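You operate a simulated robot arm through the tools that you are given. There is no shell and no other tool. Be economical: measure what you need, move in short steps, check, and stop when the job is done.

Carry out the task below with a simulated robot arm. There is one attempt and no reset: what you move stays moved.

JOB
Put one of the dark grey gear rings from the top of the long yellow-legged bench on the square silver plate there.
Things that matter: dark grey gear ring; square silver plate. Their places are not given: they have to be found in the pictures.

It is judged by the outcome, as a careful person would: the job done as asked, and still so three seconds after it is handed in. It fails if anything else is knocked over, pushed out of place, dropped, spilled or broken.

ROBOT AND FRAMES
A 7-joint arm with a two-finger parallel gripper, fixed in place. Base frame: the origin is at the foot of the arm, x ahead of it, y to its left, z up; the work surface is at about z = 0. Lengths are in cm, angles in rad, forces in N, time in s.
With the tool pointing down near the work surface it reaches from about 22 to 58 cm from the base axis. Its first joint turns from -1.152 to 1.152 rad. Payload 2.5 kg.
The TCP is the grasp point between the finger pads, 2.3 cm short of the fingertips. In the tool frame z runs along the fingers and y along their closing line. The gripper opens to 9.4 cm. The fingers are 3.8 cm wide and 1 cm thick; the gripper's body (5.4 by 9.6 cm) begins 3.9 cm behind the TCP.
Orientation is that of the tool frame in the base frame, as [roll, pitch, yaw] about the fixed x, y, z axes, in that order (R = Rz(yaw) Ry(pitch) Rx(roll)). With the fingers straight down and closing along the base's y, the tool's x points along the base's -x, its y along +y and its z along -z.

CONTROLS
- The arm moves only by the tool nudge_tool. Its argument "deltas" is a list of rows, each a list of 3 entries, a list of its own where there are three numbers: the turn, a rotation vector about the tool's x, y, z in units of 5 degrees (1.0 is 5 degrees), then the shift along the tool's x, y, z in units of 20 mm (1.0 is 20 mm), then the gripper command, from -1 (shut) to 1 (fully open), values between in proportion. In form: [[[ax, ay, az], [dx, dy, dz], jaw], ...]. A call has 1 to 10 rows; each row shifts and turns the commanded pose from where the row before left it, along the tool's axes as they then stand. A call with a number of a shift or a turn outside -1 to 1 is refused whole. Each row takes 0.2 s and may step no farther than 5 cm and 0.15 rad from the row before; otherwise, or with a gripper value out of range, the whole call is refused. A pose out of reach is approached as far as the arm can. The call stops where the force on the tool passes 40 N (or 10 N more than at its start, if that is more) or the arm is blocked; 0.2 s more then pass. Each finger travels about 10.8 cm/s and halts on what it meets, pressing with about 37 N; the grip force reading is that of the motor and also rises with nothing between the fingers. The clock runs only during rows and for 0.2 s after the last one: add rows that do not move to give the fingers time. The reply holds the time, the measured pose of the TCP, the force on the tool along the base axes, the opening and the grip force, in the units named above and with some noise.
- Cameras (640 x 400 px; columns grow to the right, rows downward): "scene" is fixed at [12.32, -41.9, 52.52]; the picture's right is [0.74, -0.68, 0.00], its down [-0.50, -0.54, -0.67] and it looks along [0.46, 0.50, -0.74] (base axes); focal length 317 px, centre (320, 200). "wrist" rides on the gripper at [-3.9, 0, -4.4] in the tool frame; the picture's right is [0.00, -1.00, 0.00], its down [0.97, 0.00, -0.24] and it looks along [0.24, 0.00, 0.97] (tool axes); focal length 218 px, centre (320, 200).
- camera(camera): a new picture of that camera. No time passes.
- measure_at(camera, pixels): for up to 12 pixels [column, row] of the newest picture of that camera ("zoom" is the newest enlarged one), the place [x, y, z] in the base frame of the surface seen there, good to about 0.2 cm. No time passes.
- close_up(camera, box): a new picture of the part [left, top, right, bottom] of that camera's present view, enlarged. No time passes.
- finish_job(): hands the job in; it is judged then, once.

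Work in short steps. Measure before you move; look again where a grasp or a placing could have gone wrong, and mend it. You have 60 turns and 20 pictures in all, those below and enlarged ones among them. Open the gripper and draw the arm clear of the work before you hand the job in, unless the task says otherwise; then end with one line.

The tools are called after "Request:" as name(argument=value, ...) on one line, values as JSON. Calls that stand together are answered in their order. nudge_tool: Moves the arm, as the interface text tells. Its arguments: {"type":"object","properties":{"deltas":{"type":"array"}},"required":["deltas"]} The other tools are called the same way: camera (camera) takes a picture; measure_at (camera, pixels) gives the place of the surface under pixels of a picture; close_up (camera, box) takes an enlarged picture of a part of a camera's view; finish_job () hands the job in.

At the start:

```text
clock: 0.0
tool_pos: [28.34, -14.18, 24.34]
tcp_rot: [-3.141, 0.0, -3.141]
contact_force: [-0.2, 0.6, 0.2]
opening: 9.39
gripper_force: 0.0
```

scene: 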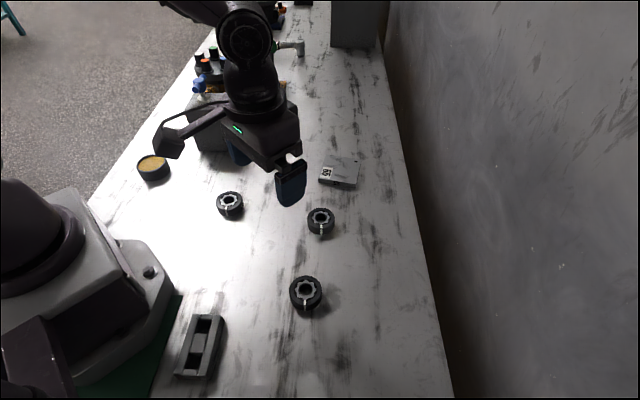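
wrist: 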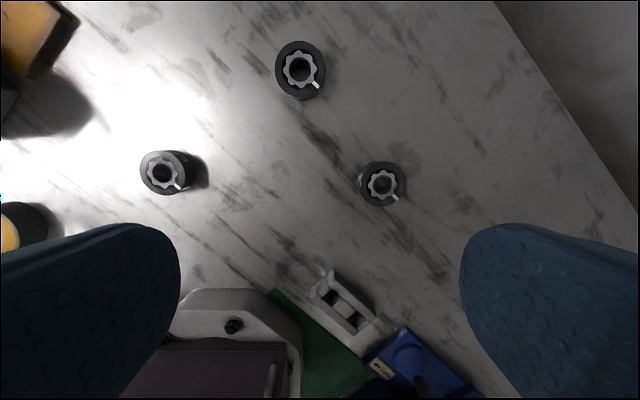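

The scene shows three dark rings near (230,205), (320,221), (305,292) and a flat silver plate near (339,170). I'll enlarge those.

Request:
close_up(camera="scene", box=[200, 140, 380, 320])

Request:
measure_at(camera="scene", pixels=[[230, 200], [320, 215], [305, 288], [339, 170], [324, 181], [354, 185], [358, 159], [332, 157], [340, 215], [305, 330]])

Request:
close_up(camera="wrist", box=[120, 20, 440, 220])

```text
2.22 times, centred on (290, 230) of scene
```

zoom: 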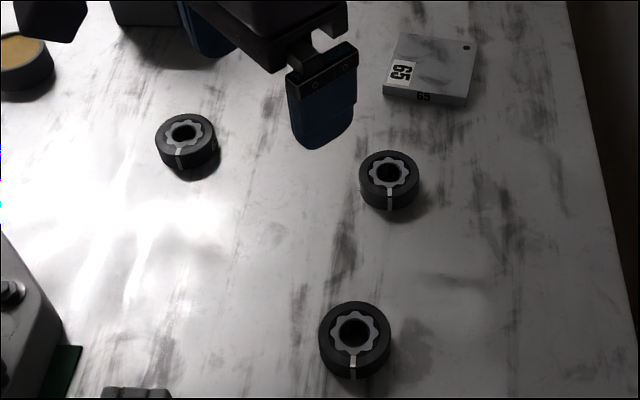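

```text
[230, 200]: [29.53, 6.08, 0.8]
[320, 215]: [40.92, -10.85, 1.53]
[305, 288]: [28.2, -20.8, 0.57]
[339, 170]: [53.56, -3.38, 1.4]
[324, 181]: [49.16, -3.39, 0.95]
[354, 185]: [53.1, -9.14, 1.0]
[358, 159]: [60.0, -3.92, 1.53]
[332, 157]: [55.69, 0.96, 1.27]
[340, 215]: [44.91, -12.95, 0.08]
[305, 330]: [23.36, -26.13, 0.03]
```

```text
2.00 times, centred on (280, 120) of wrist
```

zoom: 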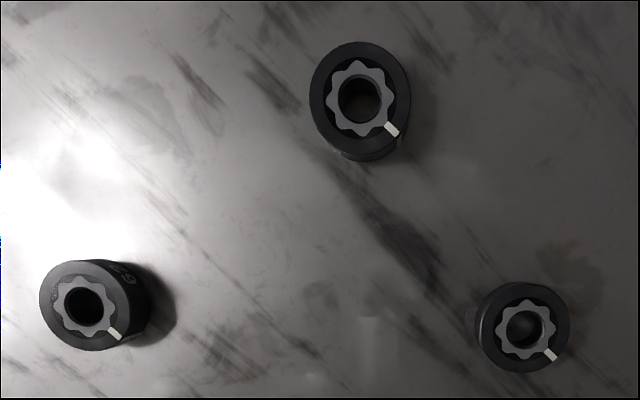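

All three rings look alike; I pick the one at about (41,-11), closest to the plate. I measure its rim (wrist zoom, centred at about (360,95)) and the plate corners.

Request:
measure_at(camera="zoom", pixels=[[360, 47], [316, 90], [405, 90], [360, 133], [340, 75], [380, 75], [360, 100], [360, 155], [440, 90], [270, 90]])

Request:
close_up(camera="scene", box=[290, 140, 390, 240])

```text
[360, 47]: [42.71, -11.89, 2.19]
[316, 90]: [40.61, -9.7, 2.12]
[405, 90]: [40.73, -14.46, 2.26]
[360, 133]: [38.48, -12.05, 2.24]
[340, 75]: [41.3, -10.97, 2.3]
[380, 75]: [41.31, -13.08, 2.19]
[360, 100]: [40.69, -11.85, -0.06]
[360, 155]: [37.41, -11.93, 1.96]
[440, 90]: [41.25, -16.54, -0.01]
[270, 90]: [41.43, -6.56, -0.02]
```

```text
4.00 times, centred on (340, 190) of scene
```

zoom: 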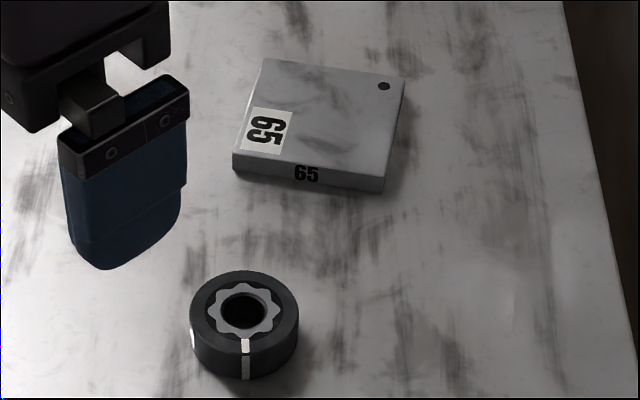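

Ring: centre about (40.4,-12.0), about 5.2 cm wide, 2.2 cm tall. Now the plate's top corners in the zoom, and the ring's edges for confirmation.

Request:
measure_at(camera="zoom", pixels=[[264, 62], [402, 84], [384, 174], [236, 152], [318, 118], [195, 305], [294, 305], [244, 274], [244, 345], [310, 172]])

```text
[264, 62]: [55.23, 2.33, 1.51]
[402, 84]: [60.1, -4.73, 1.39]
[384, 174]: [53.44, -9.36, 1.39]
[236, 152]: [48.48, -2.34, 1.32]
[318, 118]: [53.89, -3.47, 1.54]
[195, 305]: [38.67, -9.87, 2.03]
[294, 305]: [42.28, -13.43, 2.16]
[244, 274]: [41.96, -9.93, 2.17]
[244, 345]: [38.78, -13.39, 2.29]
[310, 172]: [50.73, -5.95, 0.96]
```

Plate centre is about (54.3,-3.5), top z≈1.45, and 8.4 cm square. I move above the ring at (40.4,-11.85), down to z≈8.3.

Request:
nudge_tool(deltas=[[[0, 0, 0], [-0.754, 0.146, 1], 1], [[0, 0, 0], [-0.754, 0.146, 1], 1], [[0, 0, 0], [-0.754, 0.146, 1], 1], [[0, 0, 0], [-0.754, 0.146, 1], 1], [[0, 0, 0], [-0.754, 0.146, 1], 1], [[0, 0, 0], [-0.754, 0.146, 1], 1], [[0, 0, 0], [-0.754, 0.146, 1], 1], [[0, 0, 0], [-0.754, 0.146, 1], 1], [[0, 0, 0], [0, 0, 0], 1]])

Request:
camera(camera="wrist")

```text
clock: 2.0
tool_pos: [40.23, -11.75, 8.35]
tcp_rot: [3.141, 0.001, -3.141]
contact_force: [0.2, 0.1, 0.6]
opening: 9.4
gripper_force: 0.0
```

```text
14 pictures are left
```

wrist: 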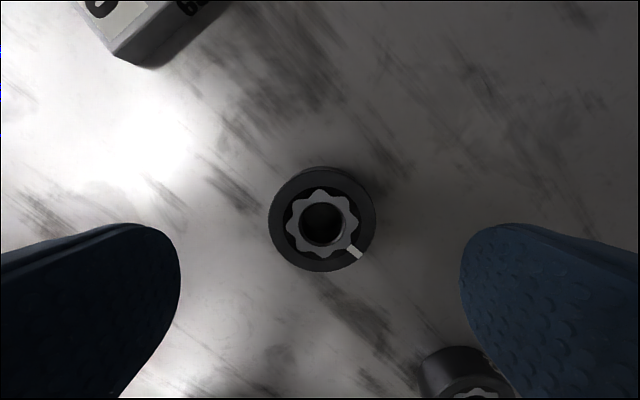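

The ring is centred between the fingers at (322,222). I measure its rim once more.

Request:
measure_at(camera="wrist", pixels=[[322, 178], [322, 267], [272, 222], [371, 222]])

```text
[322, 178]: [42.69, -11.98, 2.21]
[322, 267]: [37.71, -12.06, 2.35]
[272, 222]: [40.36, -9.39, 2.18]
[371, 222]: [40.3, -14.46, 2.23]
```

Ring centre (40.25,-11.95). I go down to z≈2.65 with a small y shift, then close and wait.

Request:
nudge_tool(deltas=[[[0, 0, 0], [0, -0.1, 0.8], 1], [[0, 0, 0], [0, 0, 0.8], 1], [[0, 0, 0], [0, 0, 0.7], 1], [[0, 0, 0], [0, 0, 0.55], 1], [[0, 0, 0], [0, 0, 0], 1]])

Request:
nudge_tool(deltas=[[[0, 0, 0], [0, 0, 0], -1], [[0, 0, 0], [0, 0, 0], -1], [[0, 0, 0], [0, 0, 0], -1], [[0, 0, 0], [0, 0, 0], -1]])

```text
clock: 3.2
tool_pos: [40.33, -12.16, 2.59]
tcp_rot: [3.141, -0.001, 3.141]
contact_force: [0.0, 0.4, -0.8]
opening: 9.4
gripper_force: 0.0
```

```text
clock: 4.2
tool_pos: [40.4, -12.13, 2.63]
tcp_rot: [3.141, 0.0, -3.14]
contact_force: [0.6, 1.0, -0.3]
opening: 5.56
gripper_force: 36.7
```

The fingers hold something 5.56 cm wide at 36.7 N. I lift it to about z 9.6 and check.

Request:
nudge_tool(deltas=[[[0, 0, 0], [0, 0, -0.5], -1], [[0, 0, 0], [0, 0, -1], -1], [[0, 0, 0], [0, 0, -1], -1], [[0, 0, 0], [0, 0, -1], -1], [[0, 0, 0], [0, 0, 0], -1]])

Request:
camera(camera="wrist")

```text
clock: 5.4
tool_pos: [40.33, -12.18, 9.7]
tcp_rot: [-3.141, 0.002, 3.141]
contact_force: [0.3, -0.3, 0.3]
opening: 0.0
gripper_force: 36.6
```

```text
13 pictures are left
```

wrist: 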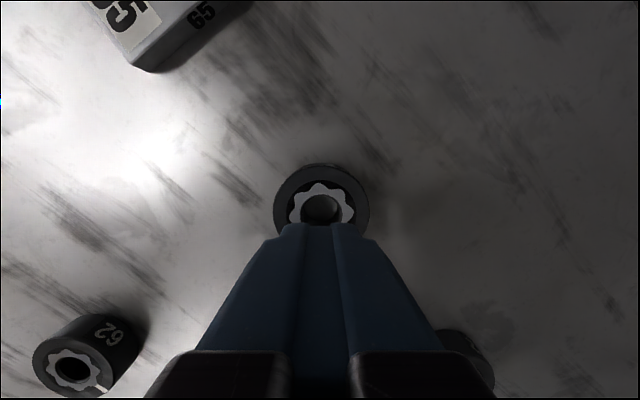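

The opening went to 0: the ring slipped out and is still on the bench at (321,200). I open, then look at it closely for its true profile.

Request:
nudge_tool(deltas=[[[0, 0, 0], [0, 0, 0], 1], [[0, 0, 0], [0, 0, 0], 1], [[0, 0, 0], [0, 0, 0], 1]])

Request:
close_up(camera="wrist", box=[240, 140, 400, 290])

Request:
measure_at(camera="zoom", pixels=[[320, 110], [320, 380], [140, 240], [500, 240], [320, 95], [320, 230]])

Request:
close_up(camera="scene", box=[265, 250, 345, 330])

```text
clock: 6.2
tool_pos: [40.34, -12.32, 9.7]
tcp_rot: [-3.142, -0.001, 3.141]
contact_force: [-0.8, -0.5, -0.4]
opening: 9.42
gripper_force: 0.1
```

```text
2.67 times, centred on (320, 215) of wrist
```

zoom: 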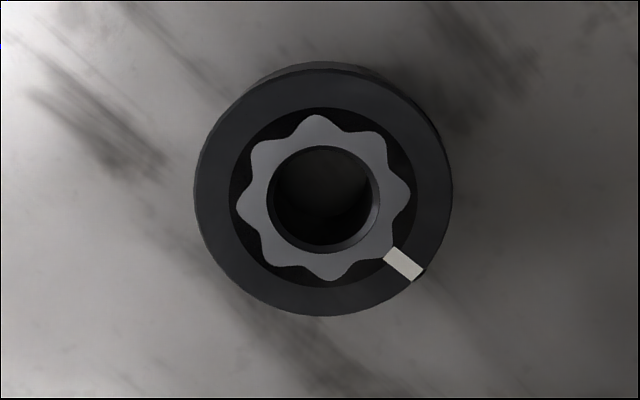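

```text
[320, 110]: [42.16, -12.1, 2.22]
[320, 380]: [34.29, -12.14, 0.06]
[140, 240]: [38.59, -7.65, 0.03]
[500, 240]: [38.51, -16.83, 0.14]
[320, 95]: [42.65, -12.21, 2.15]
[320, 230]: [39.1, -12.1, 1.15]
```

```text
5.00 times, centred on (305, 290) of scene
```

zoom: 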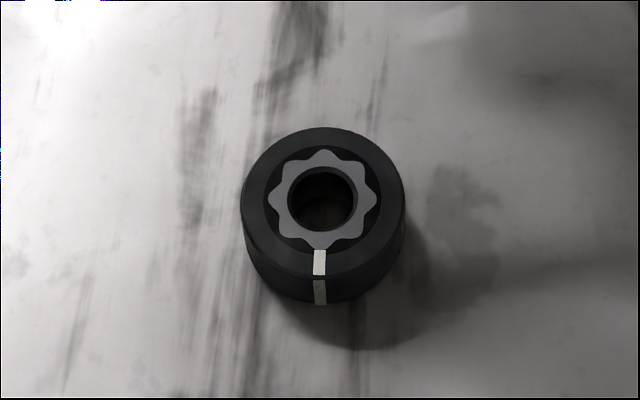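

The ring is a 5.5 cm cylinder centred near (40.4,-12.25), so the grasp was centred but slipped. I retry slightly deeper (TCP z≈2.4), then lift slowly in small steps.

Request:
nudge_tool(deltas=[[[0, 0, 0], [0, 0, 1], 1], [[0, 0, 0], [0, 0, 1], 1], [[0, 0, 0], [0, 0, 1], 1], [[0, 0, 0], [0, 0, 0.4], 1], [[0, 0, 0], [0, 0, 0.25], 1], [[0, 0, 0], [0, 0, 0], 1]])

Request:
nudge_tool(deltas=[[[0, 0, 0], [0, 0, 0], -1], [[0, 0, 0], [0, 0, 0], -1], [[0, 0, 0], [0, 0, 0], -1], [[0, 0, 0], [0, 0, 0], -1], [[0, 0, 0], [0, 0, 0], -1], [[0, 0, 0], [0, 0, 0], -1]])

Request:
nudge_tool(deltas=[[[0, 0, 0], [0, 0, -0.1], -1], [[0, 0, 0], [0, 0, -0.1], -1], [[0, 0, 0], [0, 0, -0.1], -1], [[0, 0, 0], [0, 0, -0.1], -1]])

Request:
camera(camera="scene")

```text
clock: 7.6
tool_pos: [40.26, -12.14, 2.3]
tcp_rot: [-3.142, 0.001, 3.141]
contact_force: [-5.5, -0.6, 10.3]
opening: 9.4
gripper_force: 0.0
```

```text
clock: 9.0
tool_pos: [40.32, -12.25, 2.28]
tcp_rot: [-3.141, 0.001, -3.141]
contact_force: [3.2, -1.0, 4.8]
opening: 5.53
gripper_force: 36.5
```

```text
clock: 10.0
tool_pos: [40.33, -12.12, 3.1]
tcp_rot: [3.141, 0.0, 3.141]
contact_force: [-0.6, 0.6, -2.4]
opening: 5.56
gripper_force: 37.2
```

```text
10 pictures are left
```

scene: 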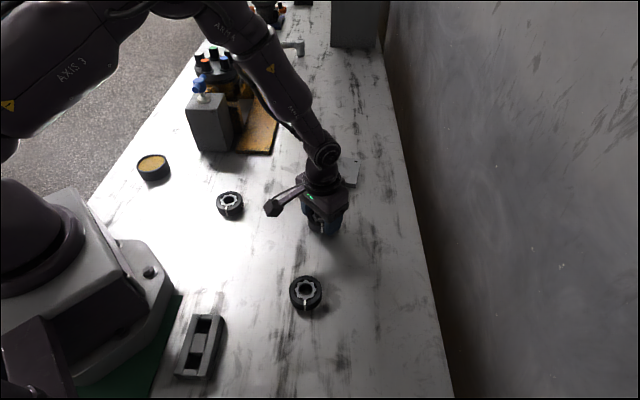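

The force shows about -2.4 N along z, so the ring may be hanging in the grip. I lift slowly another 1.6 cm and watch the opening and the force.

Request:
nudge_tool(deltas=[[[0, 0, 0], [0, 0, -0.1], -1], [[0, 0, 0], [0, 0, -0.1], -1], [[0, 0, 0], [0, 0, -0.1], -1], [[0, 0, 0], [0, 0, -0.1], -1]])

Request:
nudge_tool(deltas=[[[0, 0, 0], [0, 0, -0.1], -1], [[0, 0, 0], [0, 0, -0.1], -1], [[0, 0, 0], [0, 0, -0.1], -1], [[0, 0, 0], [0, 0, -0.1], -1]])

Request:
close_up(camera="scene", box=[280, 170, 370, 260])

```text
clock: 11.0
tool_pos: [40.37, -12.03, 3.95]
tcp_rot: [-3.141, -0.001, 3.142]
contact_force: [-0.7, 0.8, -4.5]
opening: 5.54
gripper_force: 36.7
```

```text
clock: 12.0
tool_pos: [40.41, -12.07, 4.66]
tcp_rot: [-3.14, 0.0, 3.141]
contact_force: [0.1, -0.3, -2.9]
opening: 5.53
gripper_force: 36.7
```

```text
4.44 times, centred on (325, 215) of scene
```

zoom: 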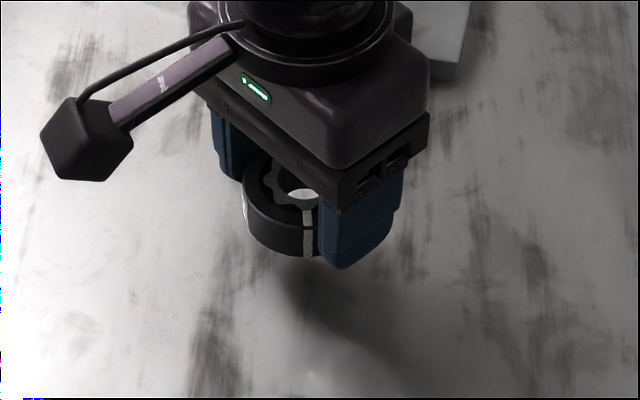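

The ring is clearly off the bench and held. It slips if jerked, so I raise 0.6 cm more and carry it gently toward the plate with ramped steps.

Request:
nudge_tool(deltas=[[[0, 0, 0], [0, 0, -0.1], -1], [[0, 0, 0], [0, 0, -0.1], -1], [[0, 0, 0], [0, 0, -0.1], -1], [[0, 0, 0], [0, 0, 0], -1]])

Request:
nudge_tool(deltas=[[[0, 0, 0], [-0.1, 0.062, 0], -1], [[0, 0, 0], [-0.2, 0.123, 0], -1], [[0, 0, 0], [-0.3, 0.185, 0], -1], [[0, 0, 0], [-0.35, 0.216, 0], -1], [[0, 0, 0], [-0.35, 0.216, 0], -1], [[0, 0, 0], [-0.35, 0.216, 0], -1], [[0, 0, 0], [-0.35, 0.216, 0], -1], [[0, 0, 0], [-0.3, 0.185, 0], -1], [[0, 0, 0], [-0.2, 0.123, 0], -1], [[0, 0, 0], [-0.1, 0.062, 0], -1]])

```text
clock: 13.0
tool_pos: [40.36, -12.04, 5.2]
tcp_rot: [3.141, 0.0, 3.14]
contact_force: [0.5, 1.0, -3.0]
opening: 5.55
gripper_force: 37.0
```

```text
clock: 15.2
tool_pos: [45.63, -8.98, 5.4]
tcp_rot: [-3.141, -0.001, -3.14]
contact_force: [-0.4, 0.3, -3.2]
opening: 5.54
gripper_force: 37.0
```

Still held (5.54 cm, -3.2 N). I continue with the same gentle profile.

Request:
nudge_tool(deltas=[[[0, 0, 0], [-0.1, 0.062, 0], -1], [[0, 0, 0], [-0.2, 0.123, 0], -1], [[0, 0, 0], [-0.3, 0.185, 0], -1], [[0, 0, 0], [-0.35, 0.216, 0], -1], [[0, 0, 0], [-0.35, 0.216, 0], -1], [[0, 0, 0], [-0.35, 0.216, 0], -1], [[0, 0, 0], [-0.35, 0.216, 0], -1], [[0, 0, 0], [-0.3, 0.185, 0], -1], [[0, 0, 0], [-0.2, 0.123, 0], -1], [[0, 0, 0], [-0.1, 0.062, 0], -1]])

Request:
close_up(camera="scene", box=[290, 130, 400, 240])

```text
clock: 17.4
tool_pos: [50.84, -5.75, 5.36]
tcp_rot: [3.141, 0.0, 3.141]
contact_force: [-0.8, 0.8, -2.1]
opening: 5.54
gripper_force: 37.0
```

```text
3.64 times, centred on (345, 185) of scene
```

zoom: 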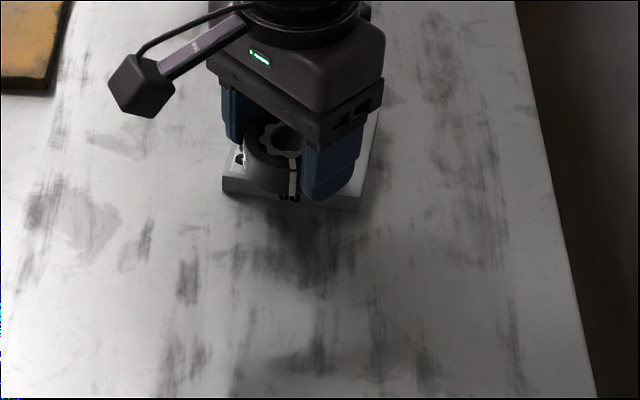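

The ring is still held just over the near part of the plate. The last leg takes it over the plate centre (54.3,-3.5).

Request:
nudge_tool(deltas=[[[0, 0, 0], [-0.1, 0.065, 0], -1], [[0, 0, 0], [-0.2, 0.13, 0], -1], [[0, 0, 0], [-0.25, 0.163, 0], -1], [[0, 0, 0], [-0.3, 0.195, 0], -1], [[0, 0, 0], [-0.3, 0.195, 0], -1], [[0, 0, 0], [-0.25, 0.163, 0], -1], [[0, 0, 0], [-0.2, 0.13, 0], -1], [[0, 0, 0], [-0.13, 0.08, 0], -1], [[0, 0, 0], [0, 0, 0], -1]])

Request:
camera(camera="wrist")

Request:
measure_at(camera="wrist", pixels=[[320, 180], [320, 120], [320, 160], [280, 200], [360, 200], [320, 215]])

```text
clock: 19.4
tool_pos: [54.37, -3.44, 5.37]
tcp_rot: [3.139, 0.0, 3.141]
contact_force: [-0.2, 0.5, -3.2]
opening: 5.55
gripper_force: 37.1
```

```text
7 pictures are left
```

wrist: 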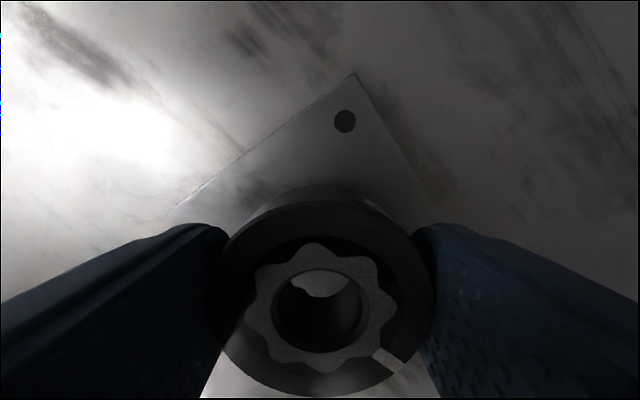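

```text
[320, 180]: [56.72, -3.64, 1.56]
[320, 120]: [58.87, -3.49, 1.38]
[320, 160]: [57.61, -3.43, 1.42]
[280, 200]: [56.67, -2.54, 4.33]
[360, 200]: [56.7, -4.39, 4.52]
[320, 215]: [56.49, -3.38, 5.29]
```

The ring hangs over the plate with its top at z≈5.3 and its bottom at ≈3.1; the plate top is 1.45. I lower slowly by 1.4 cm and read the force.

Request:
nudge_tool(deltas=[[[0, 0, 0], [0, 0, 0.1], -1], [[0, 0, 0], [0, 0, 0.1], -1], [[0, 0, 0], [0, 0, 0.1], -1], [[0, 0, 0], [0, 0, 0.1], -1], [[0, 0, 0], [0, 0, 0.1], -1], [[0, 0, 0], [0, 0, 0.1], -1], [[0, 0, 0], [0, 0, 0.1], -1], [[0, 0, 0], [0, 0, 0], -1]])

Request:
nudge_tool(deltas=[[[0, 0, 0], [0, 0, 0.05], -1], [[0, 0, 0], [0, 0, 0.05], -1], [[0, 0, 0], [0, 0, 0], -1]])

```text
clock: 21.2
tool_pos: [54.31, -3.44, 3.89]
tcp_rot: [3.141, -0.001, 3.14]
contact_force: [0.7, 0.5, -3.2]
opening: 5.55
gripper_force: 37.3
```

```text
clock: 22.0
tool_pos: [54.29, -3.38, 3.72]
tcp_rot: [-3.142, 0.003, -3.141]
contact_force: [-3.4, 0.3, 6.2]
opening: 5.56
gripper_force: 36.6
```

The force rose to +6.2 N: the ring rests on the plate. I open moderately to about 7.5 cm, then draw straight up.

Request:
nudge_tool(deltas=[[[0, 0, 0], [0, 0, 0], 0.3], [[0, 0, 0], [0, 0, 0], 0.6], [[0, 0, 0], [0, 0, 0], 0.6]])

Request:
nudge_tool(deltas=[[[0, 0, 0], [0, 0, -0.2], 0.6], [[0, 0, 0], [0, 0, -0.4], 0.6], [[0, 0, 0], [0, 0, -0.8], 0.6], [[0, 0, 0], [0, 0, -1], 0.6], [[0, 0, 0], [0, 0, -1], 0.6], [[0, 0, 0], [0.5, 0, -1], 0.6], [[0, 0, 0], [1, 0, -1], 1], [[0, 0, 0], [1, 0, -1], 1], [[0, 0, 0], [1, 0, 0], 1], [[0, 0, 0], [1, 0, 0], 1]])

Request:
camera(camera="scene")

Request:
close_up(camera="wrist", box=[220, 60, 420, 220])

```text
clock: 22.8
tool_pos: [54.31, -3.45, 3.68]
tcp_rot: [3.141, 0.002, -3.142]
contact_force: [2.3, -3.1, 9.4]
opening: 7.44
gripper_force: 0.1
```

```text
clock: 25.0
tool_pos: [45.25, -3.38, 16.41]
tcp_rot: [-3.14, -0.001, -3.141]
contact_force: [-0.2, -0.4, 0.7]
opening: 9.4
gripper_force: 0.2
```

```text
6 pictures are left
```

scene: 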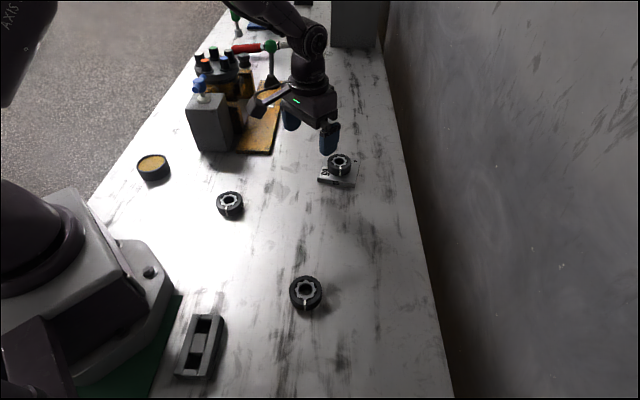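

```text
2.50 times, centred on (320, 140) of wrist
```

zoom: 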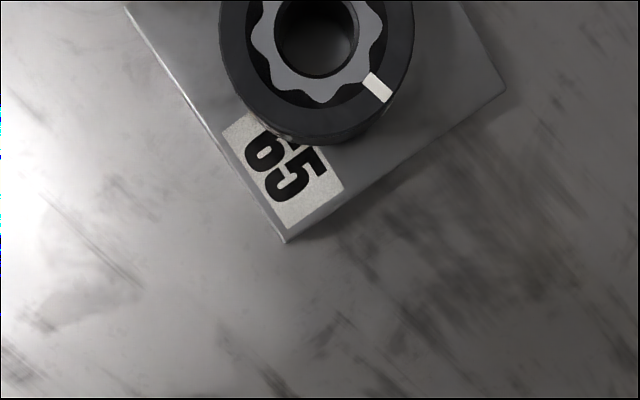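

The ring lies flat in the middle of the plate at (340,163). The plate and the other rings have not moved, and the open gripper is clear, so I hand the job in.

Request:
finish_job()

```text
The job is handed in.
```

One dark grey gear ring now lies flat in the middle of the square silver plate; it slipped out of the first grasp without moving off its spot, and nothing else was disturbed.
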